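You operate a simulated robot arm through the tools that you are given. There is no shell and no other tool. Be economical: measure what you need, move in short steps, check, and stop when the job is done.

You are at the controls of a simulated robot arm. One attempt, no reset.

TASK
Pack the frosted ice pack into the lunch cooler, ready to carry.
Fine: fold the carry handle down, lift the lid off, leave the thawed pack where it lies, put the lid back on, stand the handle up. Where these are worked on the way, their far stop is far enough and under half their travel is too little: carry handle of the lunch cooler.
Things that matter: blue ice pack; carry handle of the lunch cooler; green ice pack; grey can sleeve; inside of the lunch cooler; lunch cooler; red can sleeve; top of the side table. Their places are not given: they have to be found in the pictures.

It is judged by the outcome, as a careful person would: the job done as asked, and still so three seconds after it is handed in. It fails if anything else is knocked over, pushed out of place, dropped, spilled or broken. Lids that push on must go on centred and level and be pressed home; caps that screw on are set level and turned clockwise until they are tight. Flat cloth is picked up by pressing the open fingertips on it (5 to 10 N) and closing them slowly along it; thin cloth reads only 2 to 8 mm in the jaws.

THE ROBOT
A 7-joint arm with a two-finger parallel gripper, fixed in place. Base frame: the origin is at the foot of the arm, x ahead of it, y to its left, z up. Lengths are in mm, angles in degrees, forces in N, time in s.
Its first joint turns from -66.0 to 66.0 degrees. Payload 2.4 kg.
The TCP is the grasp point between the finger pads, 30 mm short of the fingertips. In the tool frame z runs along the fingers and y along their closing line. The gripper opens to 94 mm. The fingers are 28 mm wide and 10 mm thick; the gripper's body (50 by 96 mm) begins 55 mm behind the TCP.
Orientation is that of the tool frame in the base frame, as a unit quaternion [x, y, z, w]. With the fingers straight down and closing along the base's y, the tool's x points along the base's -x, its y along +y and its z along -z.

THE INTERFACE
- The arm moves only by the tool move_arm. Its argument "steps" is text: rows parted by semicolons, each of 7 numbers parted by spaces: the finger opening in mm, from 0 to 94, then the shift along the tool's x, y, z in mm, then the turn, a rotation vector about the tool's x, y, z in rad. In form: fingers x y z rx ry rz; .... A call has 1 to 12 rows; each row shifts and turns the commanded pose from where the row before left it, along the tool's axes as they then stand. Rows are played at 5 a second. More than 50 mm and 8.6 degrees between two rows, or a gripper value outside its range, and nothing of the call is played. A pose out of reach is approached as far as the arm can. The call stops where the force on the tool passes 80 N (or 10 N more than at its start, if that is more) or the arm is blocked; 0.2 s more then pass. Each finger travels about 153 mm/s and halts on what it meets, pressing with about 33 N; the grip force reading is that of the motor and also rises with nothing between the fingers. The clock runs only during rows and for 0.2 s after the last one: add rows that do not move to give the fingers time. It gives the time, the measured TCP pose, the force on the tool (base axes), the opening and the grip force at its end, in the units of the frame above (readings bear some noise), with the torque about the TCP (base axes, N m) and any sound that the robot's microphone picked up.
- Cameras (640 x 400 px; columns grow to the right, rows downward): "scene" is fixed at [24.2, 461.8, 1445.4]; the picture's right is [-0.86, -0.50, 0.00], its down [-0.28, 0.48, -0.83] and it looks along [0.42, -0.72, -0.56] (base axes); focal length 312 px, centre (320, 200). "wrist" rides on the gripper at [76, 14, -103] in the tool frame; the picture's right is [-0.18, 0.98, 0.00], its down [-0.75, -0.14, -0.64] and it looks along [-0.63, -0.12, 0.77] (tool axes); focal length 243 px, centre (320, 200).
- camera(camera): a new picture of that camera. It takes no simulated time.
- probe_pixels(camera, pixels): for up to 12 pixels [column, row] of the newest picture of that camera ("zoom" is the newest enlarged one), the place [x, y, z] in the base frame of the surface seen there, good to about 2 mm. It takes no simulated time.
- inspect(camera, box): a new picture of the part [left, top, right, bottom] of that camera's present view, enlarged. It takes no simulated time.
- job_done(): hands the job in; it is judged then, once.

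Go step by step. Measure first, check grasps and placings, and put right what went wrong. The budget is 80 turns and 46 pictures, counting those below and the enlarged ones. Unless the task says otherwise, let go and move clear before handing in, and close with one line.

The tools are called after "Request:" by a JSON object that holds its "api" and its "payload". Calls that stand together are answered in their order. move_arm: Moves the arm, as the interface text tells. Its arguments: {"type":"object","properties":{"steps":{"type":"string"}},"required":["steps"]} The other tools are called the same way: camera (camera) takes a picture; probe_pixels (camera, pixels) gives the place of the surface under pixels of a picture; inspect (camera, box) takes an enlarged picture of a part of a camera's view; job_done () hands the job in.

At the start:

```text
time: 0.0
position: [408.4, 63.3, 1256.2]
ee_rot: [0.0, 1.0, 0.0, 0.0]
wrist_force: [0.6, -0.1, -0.1]
wrist_torque: [-0.01, -0.01, 0.02]
finger_gap: 94.1
grasp_force: 0.0
```

scene: 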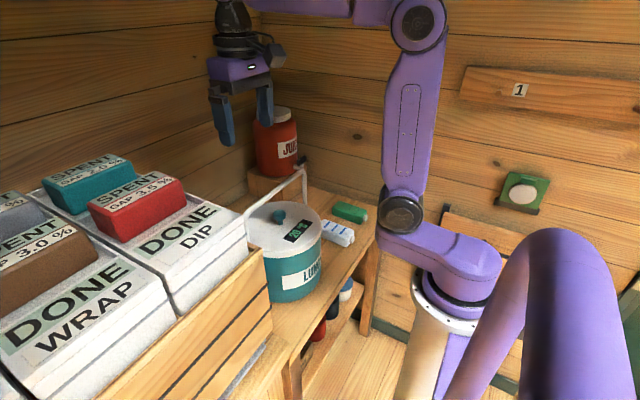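
wrist: 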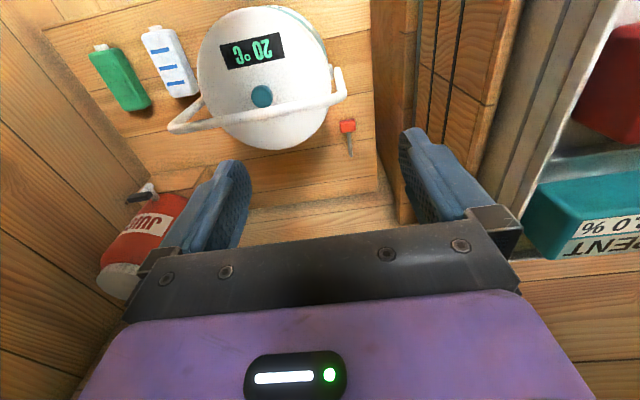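

The wrist view shows the cooler (about 265,80) with its handle standing, plus a green pack (120,80) and a white/blue pack (170,62). I'll zoom in for detail.

Request:
{"api": "inspect", "payload": {"camera": "wrist", "box": [70, 0, 390, 200]}}

Request:
{"api": "inspect", "payload": {"camera": "scene", "box": [220, 160, 400, 350]}}

```text
2.00 times, centred on (230, 100) of wrist
```

zoom: 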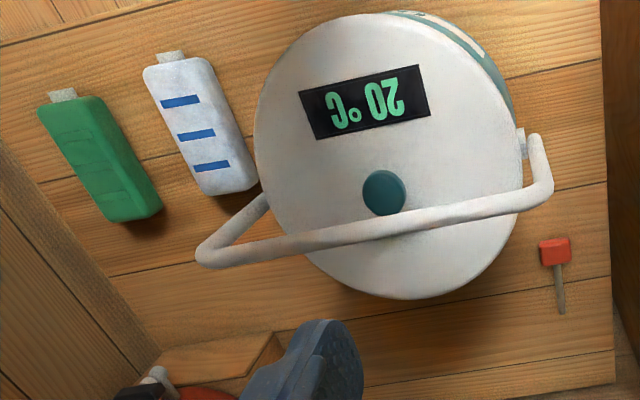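

```text
2.11 times, centred on (310, 255) of scene
```

zoom: 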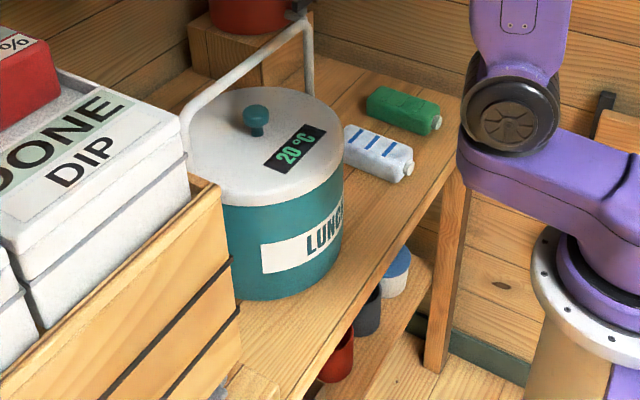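

The white-frosted pack with blue stripes is the frosted one and the green one is thawed. Next I'll measure the cooler, knob, handle and packs.

Request:
{"api": "probe_pixels", "payload": {"camera": "zoom", "pixels": [[257, 108], [265, 92], [308, 25], [295, 28], [240, 68], [183, 120], [190, 165], [220, 120], [310, 105], [250, 190], [285, 93], [340, 170]]}}

Request:
{"api": "probe_pixels", "payload": {"camera": "wrist", "pixels": [[261, 95], [261, 148], [200, 78], [252, 10], [325, 90], [170, 127], [341, 93], [338, 72], [260, 112], [190, 92], [149, 35], [171, 30]]}}

Request:
{"api": "probe_pixels", "payload": {"camera": "wrist", "pixels": [[155, 32], [175, 96], [157, 75], [185, 55], [171, 62], [120, 80], [96, 48], [130, 108], [348, 126], [351, 150], [200, 103], [155, 27]]}}

```text
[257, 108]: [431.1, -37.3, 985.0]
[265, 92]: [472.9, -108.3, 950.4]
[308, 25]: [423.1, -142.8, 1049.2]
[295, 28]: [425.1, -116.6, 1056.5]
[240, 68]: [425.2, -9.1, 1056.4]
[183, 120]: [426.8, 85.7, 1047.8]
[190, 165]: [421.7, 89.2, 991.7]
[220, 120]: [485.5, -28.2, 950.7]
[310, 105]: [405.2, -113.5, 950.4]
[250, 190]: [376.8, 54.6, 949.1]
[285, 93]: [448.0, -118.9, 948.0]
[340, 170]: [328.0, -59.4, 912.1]
```

```text
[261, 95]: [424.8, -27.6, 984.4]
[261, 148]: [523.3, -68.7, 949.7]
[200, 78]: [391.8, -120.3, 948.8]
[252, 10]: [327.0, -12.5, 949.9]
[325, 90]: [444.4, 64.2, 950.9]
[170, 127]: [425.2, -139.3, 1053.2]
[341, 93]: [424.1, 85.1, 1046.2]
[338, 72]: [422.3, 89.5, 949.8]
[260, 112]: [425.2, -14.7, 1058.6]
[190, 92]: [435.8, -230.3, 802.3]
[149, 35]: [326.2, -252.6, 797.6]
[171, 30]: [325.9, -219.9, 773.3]
```

```text
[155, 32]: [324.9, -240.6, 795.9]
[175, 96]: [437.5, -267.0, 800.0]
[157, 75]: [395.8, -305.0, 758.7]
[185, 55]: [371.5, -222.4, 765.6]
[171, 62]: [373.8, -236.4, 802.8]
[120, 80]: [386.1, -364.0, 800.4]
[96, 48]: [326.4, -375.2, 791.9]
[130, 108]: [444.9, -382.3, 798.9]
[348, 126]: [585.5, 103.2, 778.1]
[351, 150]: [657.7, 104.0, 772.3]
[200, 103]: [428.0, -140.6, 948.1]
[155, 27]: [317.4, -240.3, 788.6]
```

Cooler centre is about (424,-27), lid top at z 950, handle bar at x 425, z 1057, spanning y -140..86. I need the table's extents to find a place for the lid.

Request:
{"api": "probe_pixels", "payload": {"camera": "wrist", "pixels": [[60, 20], [185, 5], [120, 150], [160, 172], [215, 150], [300, 165], [370, 180], [365, 20], [280, 190], [195, 165], [90, 100], [240, 152]]}}

Request:
{"api": "probe_pixels", "payload": {"camera": "scene", "pixels": [[335, 205], [375, 215], [340, 270], [300, 340], [255, 180], [262, 130], [275, 190], [330, 270], [300, 255], [240, 200], [225, 210], [250, 240]]}}

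```text
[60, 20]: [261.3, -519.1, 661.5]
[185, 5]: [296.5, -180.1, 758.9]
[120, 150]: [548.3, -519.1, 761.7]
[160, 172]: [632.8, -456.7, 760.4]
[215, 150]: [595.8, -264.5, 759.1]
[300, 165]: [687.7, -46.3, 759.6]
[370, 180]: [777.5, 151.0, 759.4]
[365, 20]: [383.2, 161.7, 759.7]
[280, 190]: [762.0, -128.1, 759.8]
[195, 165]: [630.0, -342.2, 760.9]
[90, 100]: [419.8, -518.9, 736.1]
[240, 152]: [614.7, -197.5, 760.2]
```

```text
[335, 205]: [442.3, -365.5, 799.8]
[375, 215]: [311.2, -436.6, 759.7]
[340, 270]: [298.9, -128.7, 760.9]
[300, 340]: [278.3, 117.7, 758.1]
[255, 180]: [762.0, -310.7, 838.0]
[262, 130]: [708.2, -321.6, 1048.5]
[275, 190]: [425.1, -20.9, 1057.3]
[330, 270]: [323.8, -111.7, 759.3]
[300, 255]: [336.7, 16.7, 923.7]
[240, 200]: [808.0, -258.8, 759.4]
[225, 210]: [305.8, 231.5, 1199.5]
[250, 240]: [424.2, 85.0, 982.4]
```

The table has free space behind the packs, around (565,-220), for the lid. First the handle: I'll turn the gripper 90° so the fingers close along x.

Request:
{"api": "move_arm", "payload": {"steps": "94 0 0 0 0 0 -0.1428; 94 0 0 0 0 0 -0.1428; 94 0 0 0 0 0 -0.1428; 94 0 0 0 0 0 -0.1428; 94 0 0 0 0 0 -0.1428; 94 0 0 0 0 0 -0.1428; 94 0 0 0 0 0 -0.1428; 94 0 0 0 0 0 -0.1428; 94 0 0 0 0 0 -0.1428; 94 0 0 0 0 0 -0.1428; 94 0 0 0 0 0 -0.1428; 94 0 0 0 0 0 0"}}

```text
time: 2.6
position: [407.6, 62.2, 1256.0]
ee_rot: [0.707, -0.707, 0.0, 0.0]
wrist_force: [-0.4, 0.7, 0.3]
wrist_torque: [-0.02, 0.01, 0.0]
finger_gap: 94.0
grasp_force: 0.1
```

The tool is now turned with tool x along base -y. I'll move above the bar at y≈-95 and lower over it.

Request:
{"api": "move_arm", "payload": {"steps": "70 40 -5 25 0 0 0; 70 40 -5 25 0 0 0; 70 40 -4 25 0 0 0; 70 37 -3 25 0 0 0; 70 0 0 35 0 0 0; 70 0 0 35 0 0 0; 70 0 0 35 0 0 0; 70 0 0 0 0 0 0"}}

Request:
{"api": "camera", "payload": {"camera": "wrist"}}

Request:
{"api": "camera", "payload": {"camera": "scene"}}

```text
time: 4.4
position: [425.7, -93.8, 1051.3]
ee_rot: [0.707, -0.707, 0.0, 0.0]
wrist_force: [0.4, 0.2, -0.1]
wrist_torque: [0.02, 0.01, 0.0]
finger_gap: 70.2
grasp_force: 0.2
```

```text
41 pictures are left
```

wrist: 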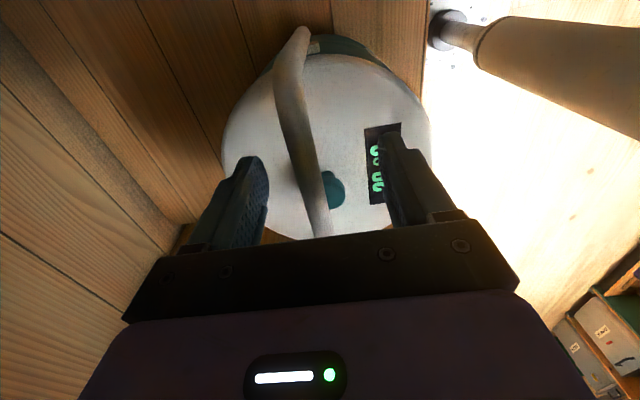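

```text
40 pictures are left
```

scene: 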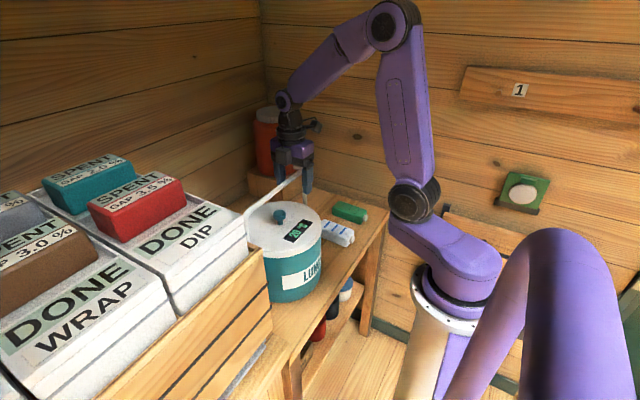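

The bar passes between the fingers. I'll cage it loosely and try a small swing toward -x, watching the force.

Request:
{"api": "move_arm", "payload": {"steps": "24 0 0 0 0 0 0; 24 0 0 0 0 0 0; 24 0 8 0 0 0 0; 24 0 8 1 0 0 0; 24 0 8 2 0 0 0; 24 0 6 2 0 0 0; 24 0 0 0 0 0 0"}}

Request:
{"api": "inspect", "payload": {"camera": "scene", "box": [220, 140, 380, 300]}}

```text
time: 6.0
position: [393.5, -93.1, 1045.9]
ee_rot: [0.707, -0.707, 0.0, 0.0]
wrist_force: [-0.4, -0.1, -0.2]
wrist_torque: [-0.01, 0.04, 0.0]
finger_gap: 23.9
grasp_force: 0.0
```

```text
2.50 times, centred on (300, 220) of scene
```

zoom: 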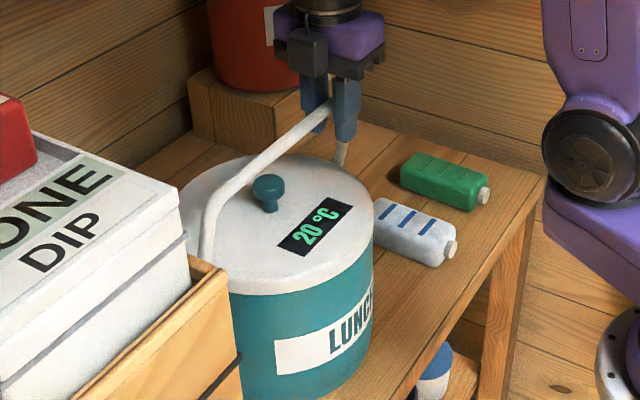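

The handle swings freely toward -x with no force, so I'll follow its arc down.

Request:
{"api": "move_arm", "payload": {"steps": "24 0 13 5 0 0 0; 24 0 12.5 6 0 0 0; 24 0 12 8 0 0 0; 24 0 11 9 0 0 0; 24 0 9 11 0 0 0; 24 0 8 12 0 0 0; 24 0 6 13 0 0 0; 24 0 5 14 0 0 0; 24 0 3 10 0 0 0; 24 0 1 8 0 0 0; 24 0 0 0 0 0 0"}}

Request:
{"api": "inspect", "payload": {"camera": "scene", "box": [220, 140, 380, 300]}}

```text
time: 7.8
position: [325.1, -93.3, 979.5]
ee_rot: [-0.707, 0.707, -0.007, 0.006]
wrist_force: [-13.8, 5.2, 39.7]
wrist_torque: [0.6, -0.19, 0.24]
finger_gap: 18.1
grasp_force: 0.1
stopped in row 8: the force on the tool passed its limit (the readings are from after the stop); the commanded pose is now the measured one
```

```text
2.50 times, centred on (300, 220) of scene
```

zoom: 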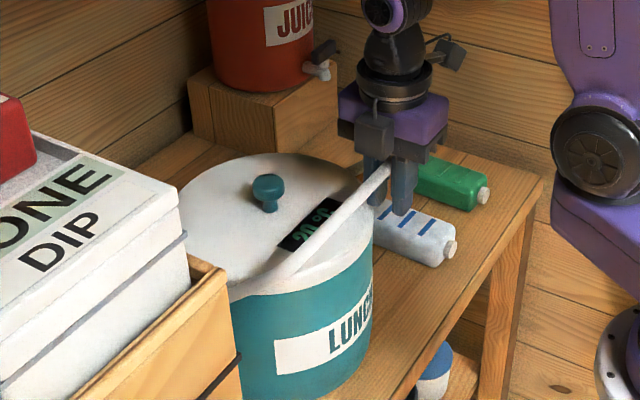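

The swing stopped at about 40 N. I'll probe where the bar is now to see whether this is the handle's stop or a fingertip collision.

Request:
{"api": "probe_pixels", "payload": {"camera": "zoom", "pixels": [[380, 175], [350, 205], [320, 235], [300, 255], [275, 277], [240, 288], [372, 230], [400, 210], [372, 200], [355, 250]]}}

Request:
{"api": "camera", "payload": {"camera": "wrist"}}

```text
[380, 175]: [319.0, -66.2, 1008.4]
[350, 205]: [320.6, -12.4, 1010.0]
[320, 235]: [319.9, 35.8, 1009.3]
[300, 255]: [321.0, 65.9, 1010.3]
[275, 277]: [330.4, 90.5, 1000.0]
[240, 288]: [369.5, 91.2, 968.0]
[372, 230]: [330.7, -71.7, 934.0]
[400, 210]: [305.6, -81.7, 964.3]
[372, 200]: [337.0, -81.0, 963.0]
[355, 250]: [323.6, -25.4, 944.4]
```

```text
37 pictures are left
```

wrist: 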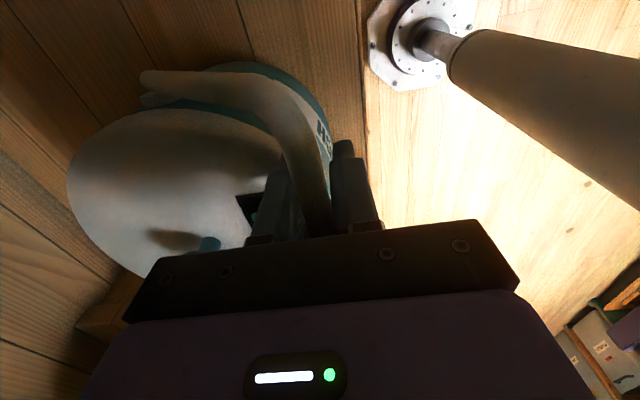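

The bar is at (320,·,1003), giving pivot z≈925 and R≈127. So my inner fingertip hit the lid rim. I'll back up, close the fingers and press the bar down from above along its true arc.

Request:
{"api": "move_arm", "payload": {"steps": "24 0 0 -20 0 0 0; 24 0 5 -25 0 0 0; 24 0 0 -25 0 0 0; 0 0 0 0 0 0 0; 0 0 0 0 0 0 0; 0 0 3 8 0 0 0; 0 0 4 10 0 0 0; 0 0 4 10 0 0 0; 0 0 4 12 0 0 0; 0 0 3 12 0 0 0; 0 0 0 0 0 0 0"}}

Request:
{"api": "inspect", "payload": {"camera": "scene", "box": [220, 140, 380, 300]}}

```text
time: 10.2
position: [304.2, -95.3, 997.7]
ee_rot: [0.707, -0.707, 0.008, -0.007]
wrist_force: [-0.2, 1.3, 0.2]
wrist_torque: [0.01, 0.02, 0.01]
finger_gap: 0.0
grasp_force: 33.2
```

```text
2.50 times, centred on (300, 220) of scene
```

zoom: 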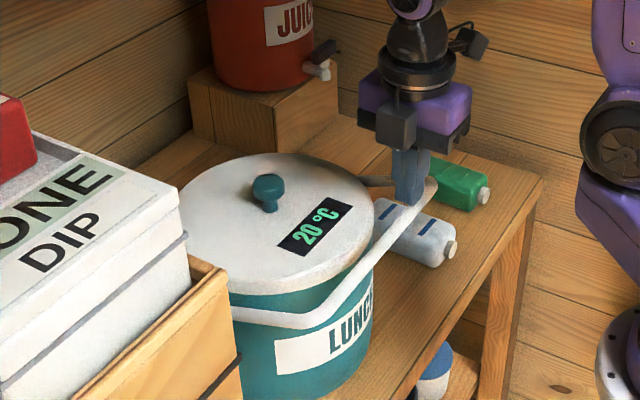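

The handle has gone down much further. I'll probe the bar's height.

Request:
{"api": "probe_pixels", "payload": {"camera": "zoom", "pixels": [[430, 188], [400, 215], [365, 265], [340, 297], [310, 320], [270, 318], [240, 312], [408, 203]]}}

Request:
{"api": "probe_pixels", "payload": {"camera": "zoom", "pixels": [[267, 182], [182, 210], [340, 170], [372, 215], [290, 290], [270, 155]]}}

```text
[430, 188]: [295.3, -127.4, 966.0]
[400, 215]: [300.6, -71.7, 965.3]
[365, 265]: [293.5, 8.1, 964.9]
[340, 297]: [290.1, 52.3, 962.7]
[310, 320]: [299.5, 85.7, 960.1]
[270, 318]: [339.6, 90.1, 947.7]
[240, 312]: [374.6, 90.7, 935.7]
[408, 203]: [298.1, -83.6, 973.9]
```

```text
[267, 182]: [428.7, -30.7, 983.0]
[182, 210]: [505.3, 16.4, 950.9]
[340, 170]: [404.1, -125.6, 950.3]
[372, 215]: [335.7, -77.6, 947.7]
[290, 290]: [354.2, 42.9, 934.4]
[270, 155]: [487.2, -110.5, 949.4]
```

The bar is at z≈960, about 75° down. I'll keep pressing until the stop.

Request:
{"api": "move_arm", "payload": {"steps": "0 0 2 8 0 0 0; 0 0 1 8 0 0 0; 0 0 1 8 0 0 0; 0 0 1 8 0 0 0; 0 0 0 8 0 0 0; 0 0 0 8 0 0 0; 0 0 0 8 0 0 0; 0 0 0 0 0 0 0"}}

Request:
{"api": "inspect", "payload": {"camera": "scene", "box": [220, 140, 380, 300]}}

```text
time: 11.9
position: [298.8, -93.9, 940.7]
ee_rot: [0.707, -0.707, 0.008, -0.007]
wrist_force: [-0.4, 0.1, -0.3]
wrist_torque: [-0.03, -0.02, -0.01]
finger_gap: 0.2
grasp_force: 32.8
```

```text
2.50 times, centred on (300, 220) of scene
```

zoom: 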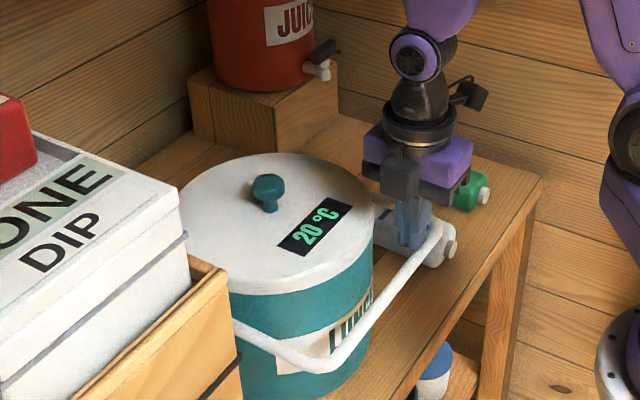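

No resistance yet, bar at about 100°. I'll continue down to find the stop.

Request:
{"api": "move_arm", "payload": {"steps": "0 0 -1 7 0 0 0; 0 0 -2 7 0 0 0; 0 0 -2 7 0 0 0; 0 0 -3 7 0 0 0; 0 0 -3 7 0 0 0; 0 0 0 0 0 0 0"}}

Request:
{"api": "inspect", "payload": {"camera": "scene", "box": [220, 140, 380, 300]}}

```text
time: 13.3
position: [311.3, -94.3, 906.4]
ee_rot: [-0.707, 0.707, -0.007, 0.007]
wrist_force: [-0.7, 1.0, 0.7]
wrist_torque: [-0.02, 0.02, 0.0]
finger_gap: 0.1
grasp_force: 32.8
```

```text
2.50 times, centred on (300, 220) of scene
```

zoom: 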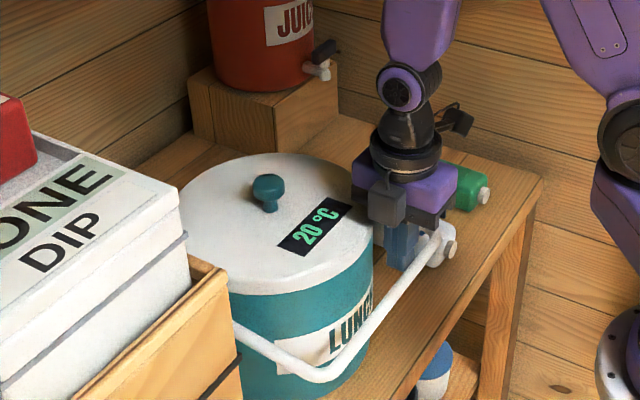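

Request:
{"api": "probe_pixels", "payload": {"camera": "zoom", "pixels": [[320, 373], [345, 350], [380, 305], [415, 262], [435, 235], [270, 348], [245, 333], [433, 225], [405, 260], [425, 250]]}}

Request:
{"api": "camera", "payload": {"camera": "wrist"}}

```text
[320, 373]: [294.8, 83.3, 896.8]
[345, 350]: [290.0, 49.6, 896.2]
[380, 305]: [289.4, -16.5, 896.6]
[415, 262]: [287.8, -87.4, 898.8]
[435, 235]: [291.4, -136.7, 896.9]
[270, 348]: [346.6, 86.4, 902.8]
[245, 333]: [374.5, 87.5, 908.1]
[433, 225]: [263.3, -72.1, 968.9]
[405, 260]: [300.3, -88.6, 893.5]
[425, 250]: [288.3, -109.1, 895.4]
```

```text
33 pictures are left
```

wrist: 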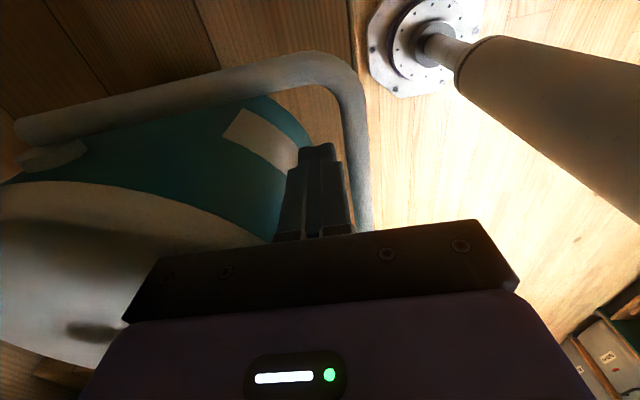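

The fingers slipped inside the bar, which now sits at z≈892, about 105° down. That's past horizontal, so the handle is down. I'll go up and over the knob.

Request:
{"api": "move_arm", "payload": {"steps": "0 0 0 -35 0 0 0; 0 0 0 -40 0 0 0; 0 0 0 -40 0 0 0; 60 0 0 -25 0 0 0; 60 -20 -38 0 0 0 0; 60 -23 -38 0 0 0 0; 60 -24 -38 0 0 0 0; 60 0 0 0 0 0 0"}}

Request:
{"api": "camera", "payload": {"camera": "wrist"}}

Request:
{"api": "inspect", "payload": {"camera": "scene", "box": [220, 140, 380, 300]}}

```text
time: 15.2
position: [423.5, -27.2, 1049.8]
ee_rot: [0.707, -0.707, 0.008, -0.006]
wrist_force: [0.0, -0.3, -0.4]
wrist_torque: [0.02, -0.02, -0.02]
finger_gap: 60.0
grasp_force: 0.0
```

```text
32 pictures are left
```

wrist: 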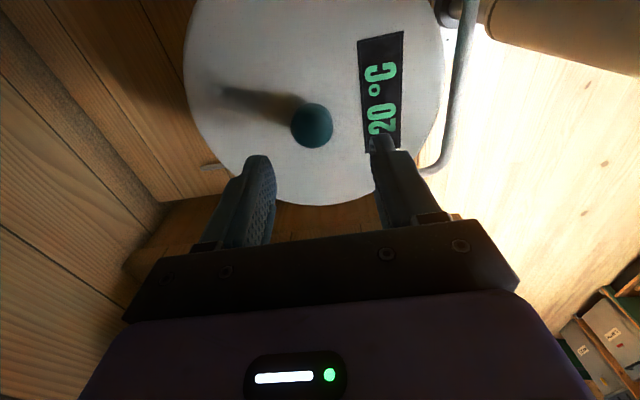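

```text
2.50 times, centred on (300, 220) of scene
```

zoom: 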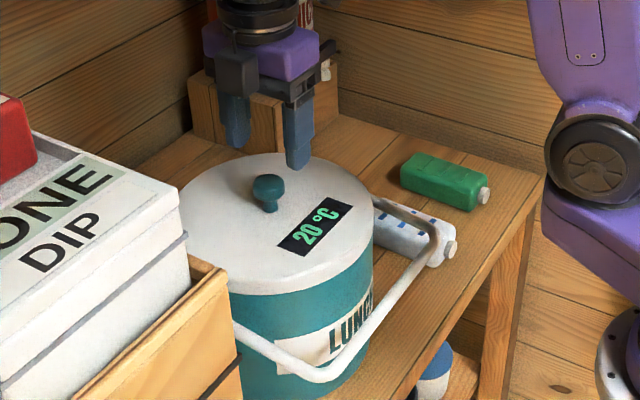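

Handle is clearly down. I'll measure the knob and lid edges precisely.

Request:
{"api": "probe_pixels", "payload": {"camera": "wrist", "pixels": [[312, 120], [294, 125], [331, 125], [312, 107], [312, 142], [188, 60], [441, 60], [320, 203], [312, 150], [430, 165], [300, 30]]}}

Request:
{"api": "probe_pixels", "payload": {"camera": "zoom", "pixels": [[268, 178], [268, 186], [270, 207], [255, 190], [284, 190], [182, 220], [285, 285], [369, 220], [275, 155]]}}

```text
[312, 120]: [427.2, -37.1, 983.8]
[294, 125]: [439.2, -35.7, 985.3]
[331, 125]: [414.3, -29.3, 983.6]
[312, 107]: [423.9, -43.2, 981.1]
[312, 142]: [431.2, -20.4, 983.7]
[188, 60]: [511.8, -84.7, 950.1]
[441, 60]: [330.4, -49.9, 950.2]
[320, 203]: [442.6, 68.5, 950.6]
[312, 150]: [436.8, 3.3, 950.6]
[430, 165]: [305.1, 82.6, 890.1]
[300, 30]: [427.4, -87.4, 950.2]
```

```text
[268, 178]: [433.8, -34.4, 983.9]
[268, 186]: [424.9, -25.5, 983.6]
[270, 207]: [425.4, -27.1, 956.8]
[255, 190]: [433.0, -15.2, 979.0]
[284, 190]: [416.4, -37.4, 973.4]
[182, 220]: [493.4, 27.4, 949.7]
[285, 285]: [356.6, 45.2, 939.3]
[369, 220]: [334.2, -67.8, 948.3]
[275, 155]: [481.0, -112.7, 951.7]
```

Lid centre and knob are at (427,-30), r≈100. I'll lower and grip the knob.

Request:
{"api": "move_arm", "payload": {"steps": "50 3 -3.5 25 0 0 0; 50 0 0 25 0 0 0; 50 0 0 15 0 0 0; 10 0 0 0 0 0 0; 10 0 0 0 0 0 0; 10 0 0 0 0 0 0"}}

```text
time: 16.6
position: [428.1, -28.9, 983.3]
ee_rot: [-0.707, 0.707, -0.01, 0.008]
wrist_force: [13.7, -0.3, 15.6]
wrist_torque: [-0.03, -0.4, 0.01]
finger_gap: 30.3
grasp_force: 32.9
```

I have a grip at 30 mm opening. I'll lift slowly.

Request:
{"api": "move_arm", "payload": {"steps": "10 0 0 -4 0 0 0; 10 0 0 -6 0 0 0; 10 0 0 -10 0 0 0; 10 0 0 -15 0 0 0; 10 0 0 -20 0 0 0; 10 0 0 -20 0 0 0; 10 0 0 0 0 0 0"}}

Request:
{"api": "inspect", "payload": {"camera": "scene", "box": [220, 110, 380, 300]}}

```text
time: 18.1
position: [425.1, -29.7, 1057.7]
ee_rot: [0.707, -0.707, 0.007, -0.006]
wrist_force: [0.3, -0.3, -1.9]
wrist_torque: [0.02, 0.01, -0.01]
finger_gap: 30.4
grasp_force: 33.2
heard: snap
```

```text
2.11 times, centred on (300, 205) of scene
```

zoom: 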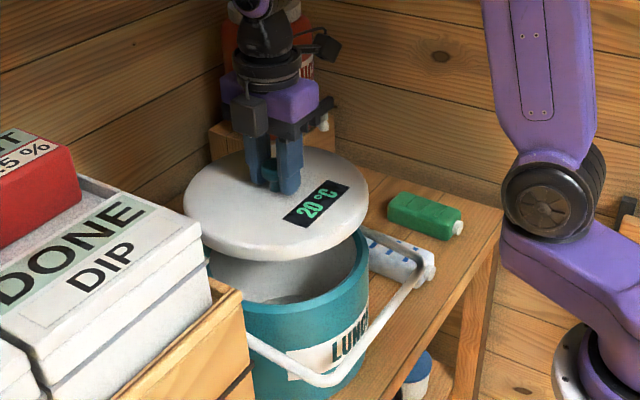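

The lid came off cleanly with a snap. I'll check the juice block and spigot for clearance at the lid's resting spot.

Request:
{"api": "probe_pixels", "payload": {"camera": "zoom", "pixels": [[325, 122], [335, 45], [333, 130], [335, 145], [225, 135], [340, 165], [345, 185], [375, 195], [365, 200], [430, 230], [400, 195], [458, 232]]}}

Request:
{"api": "camera", "payload": {"camera": "wrist"}}

```text
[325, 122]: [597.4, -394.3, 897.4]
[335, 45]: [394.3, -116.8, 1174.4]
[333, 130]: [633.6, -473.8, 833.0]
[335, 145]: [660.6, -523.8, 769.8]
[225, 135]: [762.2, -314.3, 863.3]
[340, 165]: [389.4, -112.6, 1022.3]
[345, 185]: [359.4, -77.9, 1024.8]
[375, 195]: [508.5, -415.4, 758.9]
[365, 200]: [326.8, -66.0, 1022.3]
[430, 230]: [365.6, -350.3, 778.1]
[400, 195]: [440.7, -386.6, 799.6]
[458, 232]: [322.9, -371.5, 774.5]
```

```text
29 pictures are left
```

wrist: 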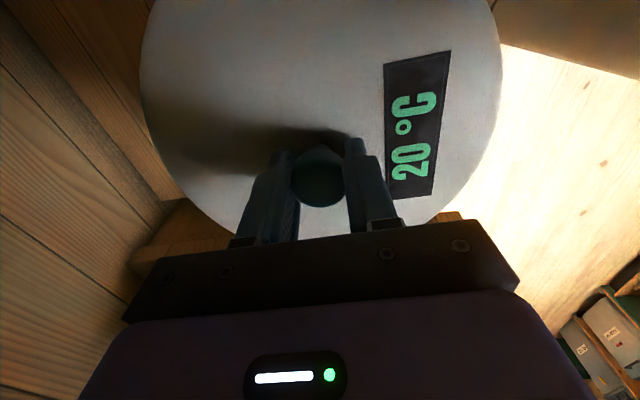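

The spot at about (560,-215) clears the packs, spigot and block. I'll carry the lid over there at this height.

Request:
{"api": "move_arm", "payload": {"steps": "10 23 -17 0 0 0 0; 10 23 -17 0 0 0 0; 10 23 -17 0 0 0 0; 10 23 -17 0 0 0 0; 10 23 -17 0 0 0 0; 10 23 -17 0 0 0 0; 10 23 -17 0 0 0 0; 10 24 -16 0 0 0 0; 10 0 0 0 0 0 0; 10 0 0 0 0 0 0"}}

Request:
{"api": "camera", "payload": {"camera": "scene"}}

Request:
{"api": "camera", "payload": {"camera": "wrist"}}

```text
time: 20.4
position: [559.5, -213.5, 1060.2]
ee_rot: [0.707, -0.707, 0.008, -0.006]
wrist_force: [0.1, 0.1, -1.0]
wrist_torque: [0.0, -0.03, -0.02]
finger_gap: 30.7
grasp_force: 33.0
```

```text
28 pictures are left
```

scene: 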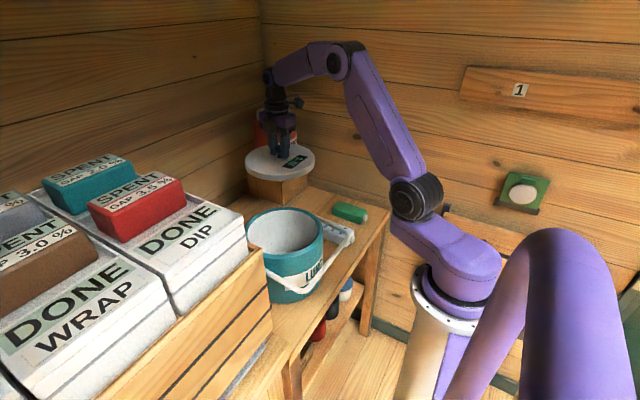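

```text
27 pictures are left
```

wrist: 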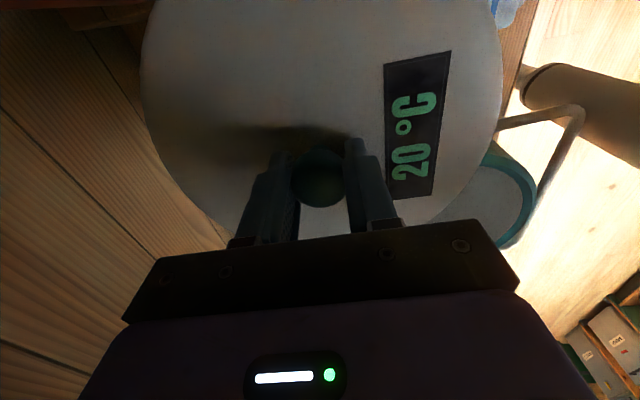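

Position reached. I'll lower most of the way, then slow down for contact.

Request:
{"api": "move_arm", "payload": {"steps": "10 0 0 25 0 0 0; 10 0 0 25 0 0 0; 10 0 0 25 0 0 0; 10 0 0 25 0 0 0; 10 0 0 25 0 0 0; 10 0 0 25 0 0 0; 10 0 0 25 0 0 0; 10 0 0 20 0 0 0; 10 0 0 10 0 0 0; 10 0 0 0 0 0 0"}}

Request:
{"api": "inspect", "payload": {"camera": "scene", "box": [220, 110, 380, 300]}}

```text
time: 22.6
position: [564.5, -215.9, 855.7]
ee_rot: [0.707, -0.707, 0.008, -0.006]
wrist_force: [-0.7, 0.1, -0.4]
wrist_torque: [0.0, 0.02, 0.0]
finger_gap: 30.7
grasp_force: 32.2
```

```text
2.11 times, centred on (300, 205) of scene
```

zoom: 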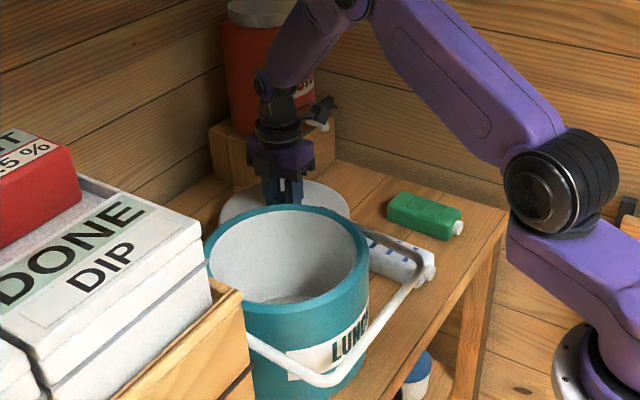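

Request:
{"api": "move_arm", "payload": {"steps": "10 0 0 10 0 0 0; 10 0 0 8 0 0 0; 10 0 0 5 0 0 0; 10 0 0 4 0 0 0; 10 0 0 3 0 0 0; 10 0 0 3 0 0 0; 10 0 0 0 0 0 0"}}

Request:
{"api": "inspect", "payload": {"camera": "scene", "box": [260, 180, 340, 240]}}

```text
time: 24.1
position: [565.6, -214.9, 822.8]
ee_rot: [0.707, -0.707, 0.008, -0.006]
wrist_force: [-0.5, 0.4, -1.4]
wrist_torque: [0.03, 0.02, 0.01]
finger_gap: 30.6
grasp_force: 33.5
```

```text
6.67 times, centred on (300, 210) of scene
```

zoom: 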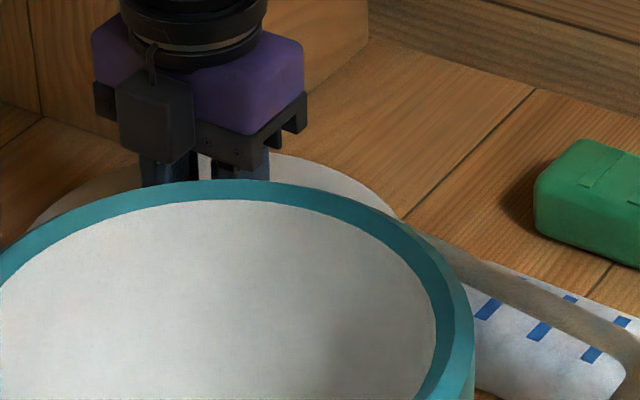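

No contact yet at TCP z 823. I'll continue in small steps.

Request:
{"api": "move_arm", "payload": {"steps": "10 0 0 3 0 0 0; 10 0 0 2 0 0 0; 10 0 0 2 0 0 0; 10 0 0 0 0 0 0"}}

Request:
{"api": "probe_pixels", "payload": {"camera": "zoom", "pixels": [[330, 175], [375, 195], [60, 205], [400, 225]]}}

```text
time: 25.1
position: [565.1, -214.6, 818.0]
ee_rot: [0.707, -0.707, 0.009, -0.007]
wrist_force: [-13.2, 3.4, 45.2]
wrist_torque: [0.16, 0.53, 0.04]
finger_gap: 30.8
grasp_force: 33.2
```

```text
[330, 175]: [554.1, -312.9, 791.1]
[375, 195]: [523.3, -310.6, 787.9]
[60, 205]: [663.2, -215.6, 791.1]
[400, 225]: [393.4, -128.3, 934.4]
```

The lid is resting on the table. I'll ease off, open and rise, then inspect the pack.

Request:
{"api": "move_arm", "payload": {"steps": "10 0 0 -2 0 0 0; 50 0 0 0 0 0 0; 50 0 0 0 0 0 0; 50 0 0 -20 0 0 0; 50 0 0 -40 0 0 0; 50 0 0 -45 0 0 0; 50 0 0 -45 0 0 0; 50 0 0 -45 0 0 0; 50 0 0 -45 0 0 0; 50 0 0 0 0 0 0"}}

Request:
{"api": "camera", "payload": {"camera": "wrist"}}

Request:
{"api": "inspect", "payload": {"camera": "scene", "box": [220, 110, 380, 300]}}

```text
time: 27.4
position: [560.3, -213.3, 1060.5]
ee_rot: [-0.707, 0.707, -0.008, 0.006]
wrist_force: [0.1, -1.1, -0.2]
wrist_torque: [0.0, -0.01, 0.01]
finger_gap: 50.1
grasp_force: 0.1
```

```text
24 pictures are left
```

wrist: 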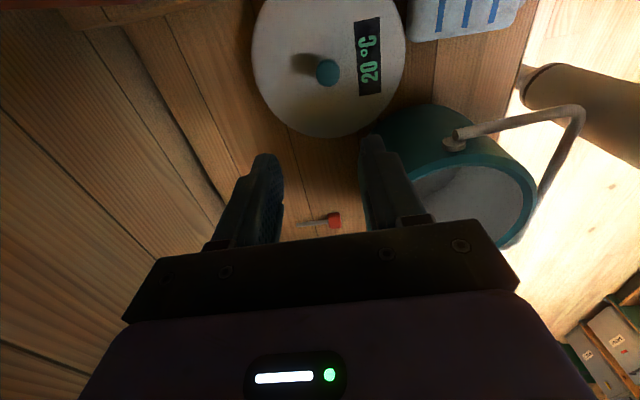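

```text
2.11 times, centred on (300, 205) of scene
```

zoom: 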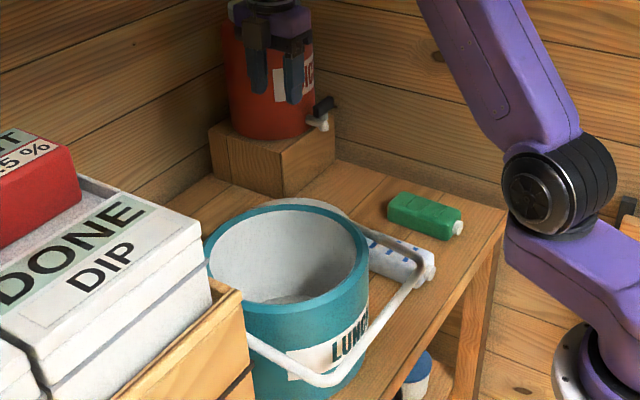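

The lid lies flat on the table. I'll measure the cooler's interior floor and rim.

Request:
{"api": "probe_pixels", "payload": {"camera": "zoom", "pixels": [[290, 298], [270, 301], [320, 297], [260, 240], [215, 250], [360, 250], [290, 203], [245, 290], [340, 285], [303, 300]]}}

Request:
{"api": "probe_pixels", "payload": {"camera": "wrist", "pixels": [[460, 200], [490, 225], [435, 180], [500, 200], [530, 180], [385, 140], [452, 132], [327, 72], [440, 15], [515, 5], [465, 25], [420, 38]]}}

```text
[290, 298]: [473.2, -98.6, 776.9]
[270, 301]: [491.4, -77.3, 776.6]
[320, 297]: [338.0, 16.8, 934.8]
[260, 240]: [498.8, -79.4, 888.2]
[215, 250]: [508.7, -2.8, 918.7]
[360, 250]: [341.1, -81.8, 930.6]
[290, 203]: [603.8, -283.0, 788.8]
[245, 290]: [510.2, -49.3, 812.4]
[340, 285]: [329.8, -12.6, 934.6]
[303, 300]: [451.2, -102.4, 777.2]
```

```text
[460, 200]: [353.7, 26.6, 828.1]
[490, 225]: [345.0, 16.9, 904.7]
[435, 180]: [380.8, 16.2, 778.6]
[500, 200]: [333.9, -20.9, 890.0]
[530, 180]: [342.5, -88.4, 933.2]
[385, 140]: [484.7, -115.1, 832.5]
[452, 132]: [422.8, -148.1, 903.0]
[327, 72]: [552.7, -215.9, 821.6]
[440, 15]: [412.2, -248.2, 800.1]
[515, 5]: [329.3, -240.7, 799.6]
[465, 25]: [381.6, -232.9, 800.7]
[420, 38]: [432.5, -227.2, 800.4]
```

Cooler floor is at 777, rim at 935, inner radius ~86. I'll move over the blue pack and turn the fingers to close along y.

Request:
{"api": "move_arm", "payload": {"steps": "70 6 45 0 0 0 0; 70 6 45 0 0 0 0; 70 6 45 0 0 0 0; 70 6 45 0 0 0 0; 70 0 0 0 0 0 0.1428; 70 0 0 0 0 0 0.1428; 70 0 0 0 0 0 0.1428; 70 0 0 0 0 0 0.1428; 70 0 0 0 0 0 0.1428; 70 0 0 0 0 0 0.1428; 70 0 0 0 0 0 0.1428; 70 0 0 0 0 0 0.1428"}}

Request:
{"api": "move_arm", "payload": {"steps": "70 0 0 20 0 0 0.1428; 70 0 0 20 0 0 0.1428; 70 0 0 20 0 0 0.1428; 70 0 0 0 0 0 0"}}

Request:
{"api": "camera", "payload": {"camera": "wrist"}}

```text
time: 29.9
position: [379.9, -238.1, 1054.4]
ee_rot: [-0.211, 0.978, -0.003, 0.009]
wrist_force: [-1.0, 0.3, -0.6]
wrist_torque: [0.0, -0.03, -0.01]
finger_gap: 70.2
grasp_force: 0.1
```

```text
time: 30.9
position: [380.4, -236.8, 995.5]
ee_rot: [0.001, 1.0, 0.0, 0.01]
wrist_force: [0.9, 0.0, 0.3]
wrist_torque: [0.0, 0.0, 0.01]
finger_gap: 70.0
grasp_force: 0.1
```

```text
22 pictures are left
```

wrist: 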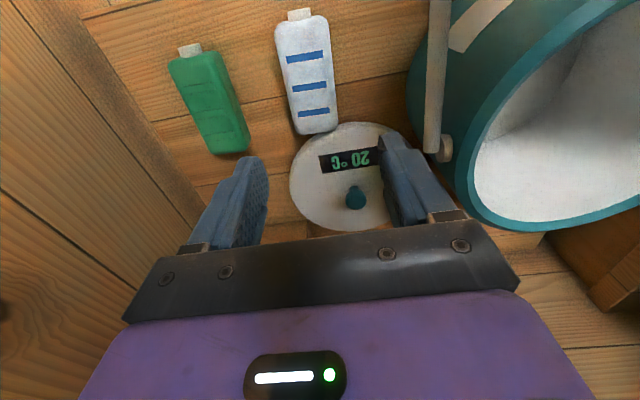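

Request:
{"api": "probe_pixels", "payload": {"camera": "wrist", "pixels": [[281, 30], [322, 25], [297, 128], [334, 122], [290, 80], [331, 75], [307, 75], [315, 131], [300, 20], [300, 10], [318, 140], [302, 48]]}}

Request:
{"api": "inspect", "payload": {"camera": "wrist", "box": [240, 0, 400, 160]}}

```text
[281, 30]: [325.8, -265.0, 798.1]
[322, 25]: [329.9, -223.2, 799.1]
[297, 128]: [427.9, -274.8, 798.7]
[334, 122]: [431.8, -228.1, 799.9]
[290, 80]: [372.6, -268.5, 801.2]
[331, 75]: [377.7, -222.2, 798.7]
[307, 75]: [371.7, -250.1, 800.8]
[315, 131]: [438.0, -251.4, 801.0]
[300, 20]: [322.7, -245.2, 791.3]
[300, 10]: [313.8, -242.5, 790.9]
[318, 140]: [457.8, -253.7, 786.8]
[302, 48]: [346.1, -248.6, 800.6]
```

```text
2.50 times, centred on (320, 80) of wrist
```

zoom: 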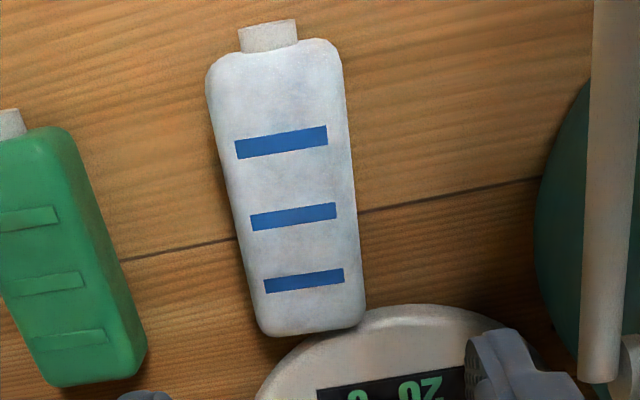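

Pack axis runs from (322,-244) to (440,-252), width 47, top z 800. I'll grip slightly toward its +x end at (393,-247), so the camera clears the cooler's wall later.

Request:
{"api": "move_arm", "payload": {"steps": "74 -13 -10 30 0 0.02 0.068; 74 0 0 40 0 0 0; 74 0 0 40 0 0 0; 74 0 0 40 0 0 0; 74 0 0 25 0 0 0; 74 0 0 12 0 0 0; 74 0 0 0 0 0 0; 30 0 0 0 0 0 0; 30 0 0 0 0 0 0; 30 0 0 0 0 0 0"}}

Request:
{"api": "camera", "payload": {"camera": "wrist"}}

```text
time: 33.1
position: [394.5, -248.1, 807.3]
ee_rot: [0.034, 0.999, -0.001, -0.001]
wrist_force: [-0.5, -0.7, -0.6]
wrist_torque: [-0.02, -0.01, -0.01]
finger_gap: 55.3
grasp_force: 33.2
```

```text
20 pictures are left
```

wrist: 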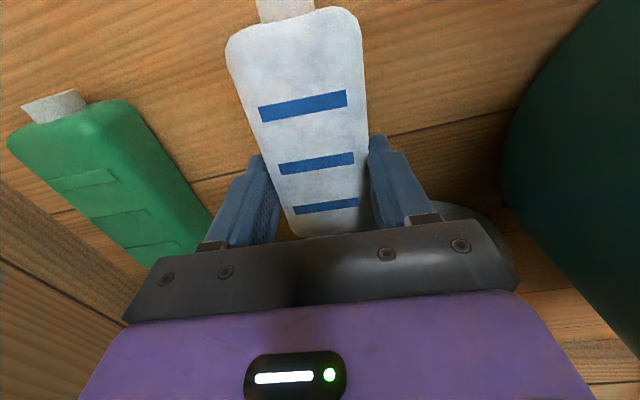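

Gripped at 55 mm. I'll lift.

Request:
{"api": "move_arm", "payload": {"steps": "30 0 0 -5 0 0 0; 30 0 0 -15 0 0 0; 30 0 0 -30 0 0 0; 30 0 0 -40 0 0 0; 30 0 0 -40 0 0 0; 30 0 0 -40 0 0 0; 30 0 0 -40 0 0 0; 30 0 0 0 0 0 0"}}

Request:
{"api": "camera", "payload": {"camera": "wrist"}}

```text
time: 35.0
position: [393.9, -247.3, 1016.6]
ee_rot: [0.034, 0.999, -0.001, -0.001]
wrist_force: [0.8, -0.6, -2.3]
wrist_torque: [0.01, 0.0, 0.0]
finger_gap: 55.7
grasp_force: 33.0
```

```text
19 pictures are left
```

wrist: 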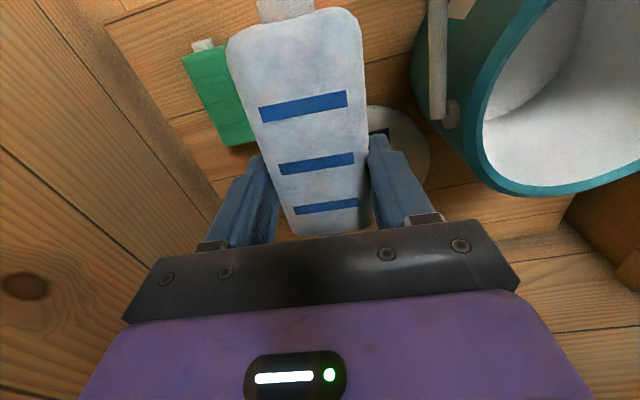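

The pack is held level. I'll check its extent relative to the TCP before carrying it.

Request:
{"api": "probe_pixels", "payload": {"camera": "wrist", "pixels": [[285, 5], [295, 30], [230, 50], [360, 40], [325, 232], [310, 180], [320, 215]]}}

Request:
{"api": "move_arm", "payload": {"steps": "30 -5 31 -4 0 0 0; 30 -5 31 -4 0 0 0; 30 -5 31 0 0 0 0; 30 -5 32 0 0 0 0; 30 -5 32 0 0 0 0; 30 -6 32 0 0 0 0; 30 -6 31 0 0 0 0; 30 0 0 0 0 0 0; 30 0 0 0 0 0 0"}}

Request:
{"api": "camera", "payload": {"camera": "wrist"}}

Request:
{"api": "camera", "payload": {"camera": "scene"}}

```text
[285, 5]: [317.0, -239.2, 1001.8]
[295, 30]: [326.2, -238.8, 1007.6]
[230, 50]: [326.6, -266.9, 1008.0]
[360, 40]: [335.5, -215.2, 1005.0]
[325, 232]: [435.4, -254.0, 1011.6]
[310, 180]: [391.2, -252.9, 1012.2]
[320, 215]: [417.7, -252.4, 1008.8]
```

```text
time: 37.0
position: [445.0, -31.2, 1023.8]
ee_rot: [0.034, 0.999, -0.001, 0.0]
wrist_force: [0.1, 0.0, -1.2]
wrist_torque: [-0.03, -0.02, -0.03]
finger_gap: 55.5
grasp_force: 33.3
```

```text
18 pictures are left
```

wrist: 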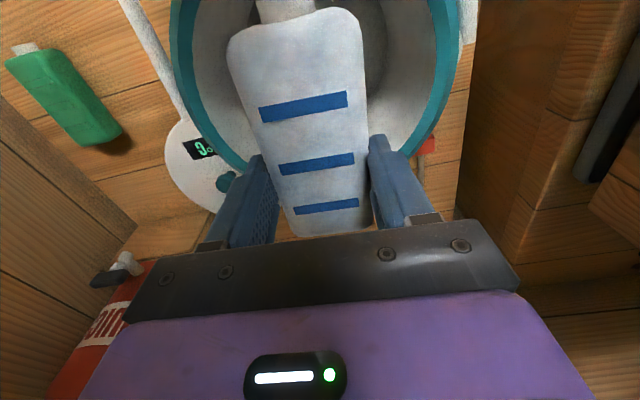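

```text
17 pictures are left
```

scene: 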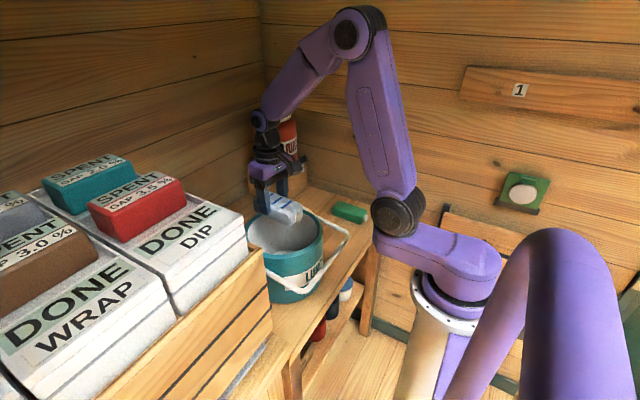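

The pack is centred over the opening. I'll lower it in.

Request:
{"api": "move_arm", "payload": {"steps": "30 0 0 25 0 0 0; 30 0 0 30 0 0 0; 30 0 0 30 0 0 0; 30 0 0 25 0 0 0; 30 0 0 25 0 0 0; 30 0 0 20 0 0 0; 30 0 0 20 0 0 0; 30 0 0 10 0 0 0; 30 0 0 0 0 0 0"}}

Request:
{"api": "inspect", "payload": {"camera": "scene", "box": [220, 110, 380, 300]}}

```text
time: 39.0
position: [446.5, -31.1, 840.2]
ee_rot: [0.035, 0.999, -0.001, 0.001]
wrist_force: [-0.7, 0.3, -3.0]
wrist_torque: [0.02, -0.03, 0.02]
finger_gap: 55.5
grasp_force: 32.6
```

```text
2.11 times, centred on (300, 205) of scene
```

zoom: 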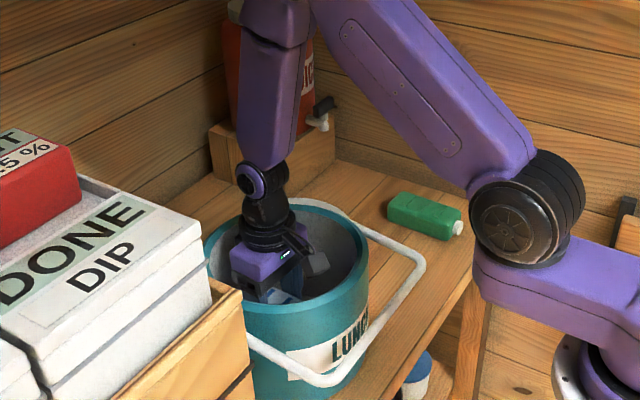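

Clear so far with low force. I'll lower the last ~13 mm gently.

Request:
{"api": "move_arm", "payload": {"steps": "30 0 0 5 0 0 0; 30 0 0 4 0 0 0; 30 0 0 2 0 0 0; 30 0 0 2 0 0 0; 30 0 0 1 0 0 0; 30 0 0 0 0 0 0"}}

```text
time: 40.4
position: [446.8, -31.8, 825.8]
ee_rot: [0.034, 0.999, -0.001, 0.0]
wrist_force: [-0.6, 0.0, -2.4]
wrist_torque: [-0.01, -0.03, -0.01]
finger_gap: 56.0
grasp_force: 33.7
```

Request:
{"api": "move_arm", "payload": {"steps": "30 0 0 2 0 0 0; 30 0 0 1 0 0 0; 30 0 0 0 0 0 0"}}

```text
time: 41.1
position: [447.3, -33.3, 822.7]
ee_rot: [0.034, 0.999, -0.001, 0.001]
wrist_force: [-3.1, 0.5, 26.7]
wrist_torque: [0.04, 0.08, 0.11]
finger_gap: 55.5
grasp_force: 32.9
```

Contact on the floor (27 N). I'll release and withdraw straight up.

Request:
{"api": "move_arm", "payload": {"steps": "30 0 0 -1 0 0 0; 66 0 0 0 0 0 0; 74 0 0 0 0 0 0; 74 0 0 0 0 0 0; 74 0 0 -15 0 0 0; 74 0 0 -30 0 0 0; 74 0 0 -40 0 0 0; 74 0 0 -40 0 0 0; 74 0 0 -40 0 0 0; 74 0 0 -45 0 0 0; 74 0 0 -40 0 0 0; 74 0 0 0 0 0 0"}}

Request:
{"api": "camera", "payload": {"camera": "wrist"}}

Request:
{"api": "inspect", "payload": {"camera": "scene", "box": [220, 110, 380, 300]}}

```text
time: 43.8
position: [447.1, -32.1, 1077.1]
ee_rot: [0.034, 0.999, -0.001, 0.0]
wrist_force: [-0.5, 0.1, 0.2]
wrist_torque: [0.01, 0.06, 0.02]
finger_gap: 74.1
grasp_force: 0.0
```

```text
15 pictures are left
```

wrist: 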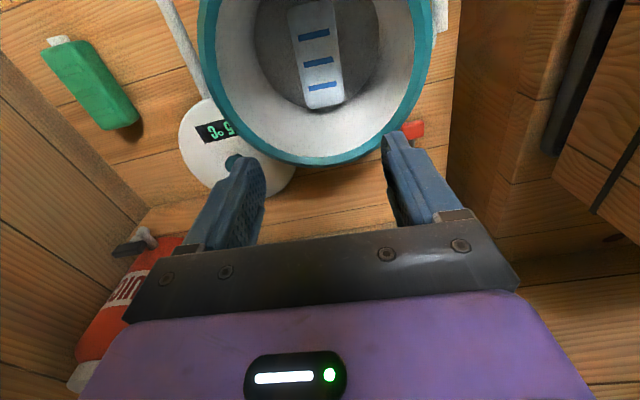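

```text
2.11 times, centred on (300, 205) of scene
```

zoom: 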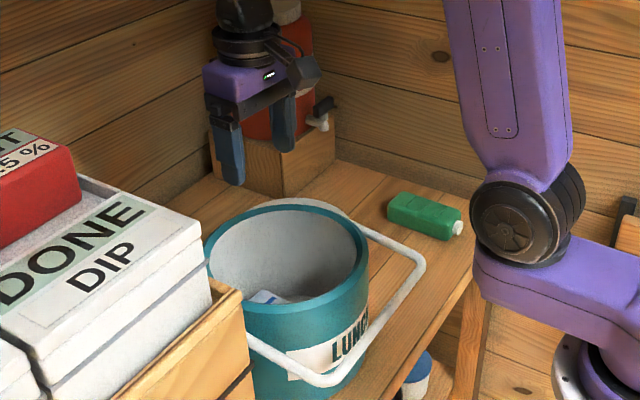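

The pack lies flat inside. I'll measure the rim and the knob's position for the lid.

Request:
{"api": "probe_pixels", "payload": {"camera": "wrist", "pixels": [[205, 50], [422, 50], [320, 159], [258, 143], [385, 140], [200, 20], [217, 90], [415, 88], [233, 163], [318, 157]]}}

Request:
{"api": "move_arm", "payload": {"steps": "60 -15 -36 0 0 0 0; 60 -15 -36 0 0 0 0; 60 -15 -36 0 0 0 0; 60 -15 -36 0 0 0 0; 60 0 -20 0 0 0 0; 60 0 0 40 0 0 0; 60 0 0 40 0 0 0; 60 0 0 0 0 0 0"}}

Request:
{"api": "camera", "payload": {"camera": "wrist"}}

```text
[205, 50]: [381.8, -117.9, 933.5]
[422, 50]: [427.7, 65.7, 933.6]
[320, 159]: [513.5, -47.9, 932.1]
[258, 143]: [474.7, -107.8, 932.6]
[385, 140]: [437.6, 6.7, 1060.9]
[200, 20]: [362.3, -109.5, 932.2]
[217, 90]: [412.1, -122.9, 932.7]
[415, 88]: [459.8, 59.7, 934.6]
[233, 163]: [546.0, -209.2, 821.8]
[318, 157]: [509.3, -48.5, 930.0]
```

```text
time: 45.5
position: [494.6, -198.1, 993.4]
ee_rot: [0.034, 0.999, -0.001, 0.0]
wrist_force: [-0.3, 0.8, 0.2]
wrist_torque: [-0.01, 0.01, 0.0]
finger_gap: 60.2
grasp_force: 0.1
```

```text
13 pictures are left
```

wrist: 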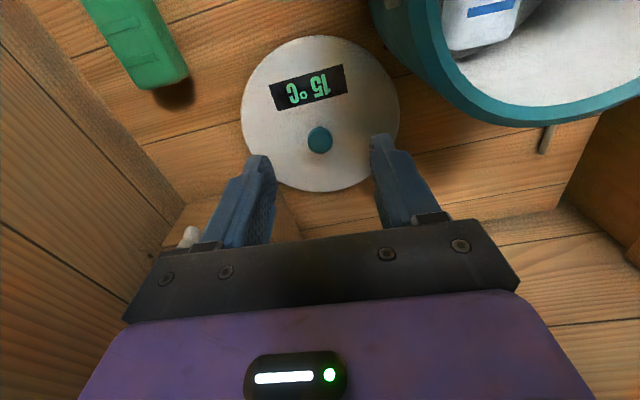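

Lid knob is at (320,140). I'll probe the knob, the lid edges and a tight view of the cooler rim.

Request:
{"api": "probe_pixels", "payload": {"camera": "wrist", "pixels": [[320, 140], [307, 140], [333, 140], [320, 128], [320, 152], [244, 105], [396, 90], [300, 38], [345, 188]]}}

Request:
{"api": "inspect", "payload": {"camera": "scene", "box": [235, 195, 335, 275]}}

```text
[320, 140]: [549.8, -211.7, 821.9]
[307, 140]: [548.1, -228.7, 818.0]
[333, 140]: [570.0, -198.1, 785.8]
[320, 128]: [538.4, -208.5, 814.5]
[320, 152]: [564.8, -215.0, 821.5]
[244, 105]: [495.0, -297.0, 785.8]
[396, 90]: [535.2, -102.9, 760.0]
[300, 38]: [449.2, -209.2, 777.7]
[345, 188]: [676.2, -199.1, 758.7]
```

```text
5.00 times, centred on (285, 235) of scene
```

zoom: 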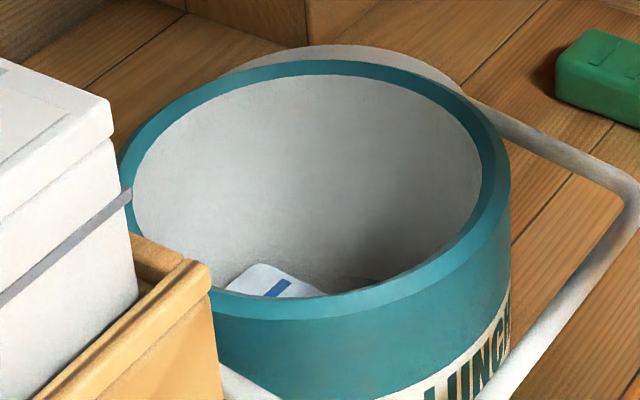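

I'll probe the rim's mid-band for a centre fit.

Request:
{"api": "probe_pixels", "payload": {"camera": "zoom", "pixels": [[128, 190], [310, 69], [497, 165], [325, 303], [190, 109], [440, 93], [460, 250], [250, 301], [480, 125], [400, 288], [145, 150], [240, 83]]}}

```text
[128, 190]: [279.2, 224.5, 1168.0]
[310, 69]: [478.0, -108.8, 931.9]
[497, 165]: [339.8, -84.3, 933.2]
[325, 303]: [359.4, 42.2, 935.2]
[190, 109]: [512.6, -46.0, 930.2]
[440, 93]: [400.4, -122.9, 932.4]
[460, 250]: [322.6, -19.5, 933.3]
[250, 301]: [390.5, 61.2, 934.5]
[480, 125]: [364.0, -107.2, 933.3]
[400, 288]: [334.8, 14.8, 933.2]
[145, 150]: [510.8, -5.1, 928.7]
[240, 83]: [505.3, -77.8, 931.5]
```

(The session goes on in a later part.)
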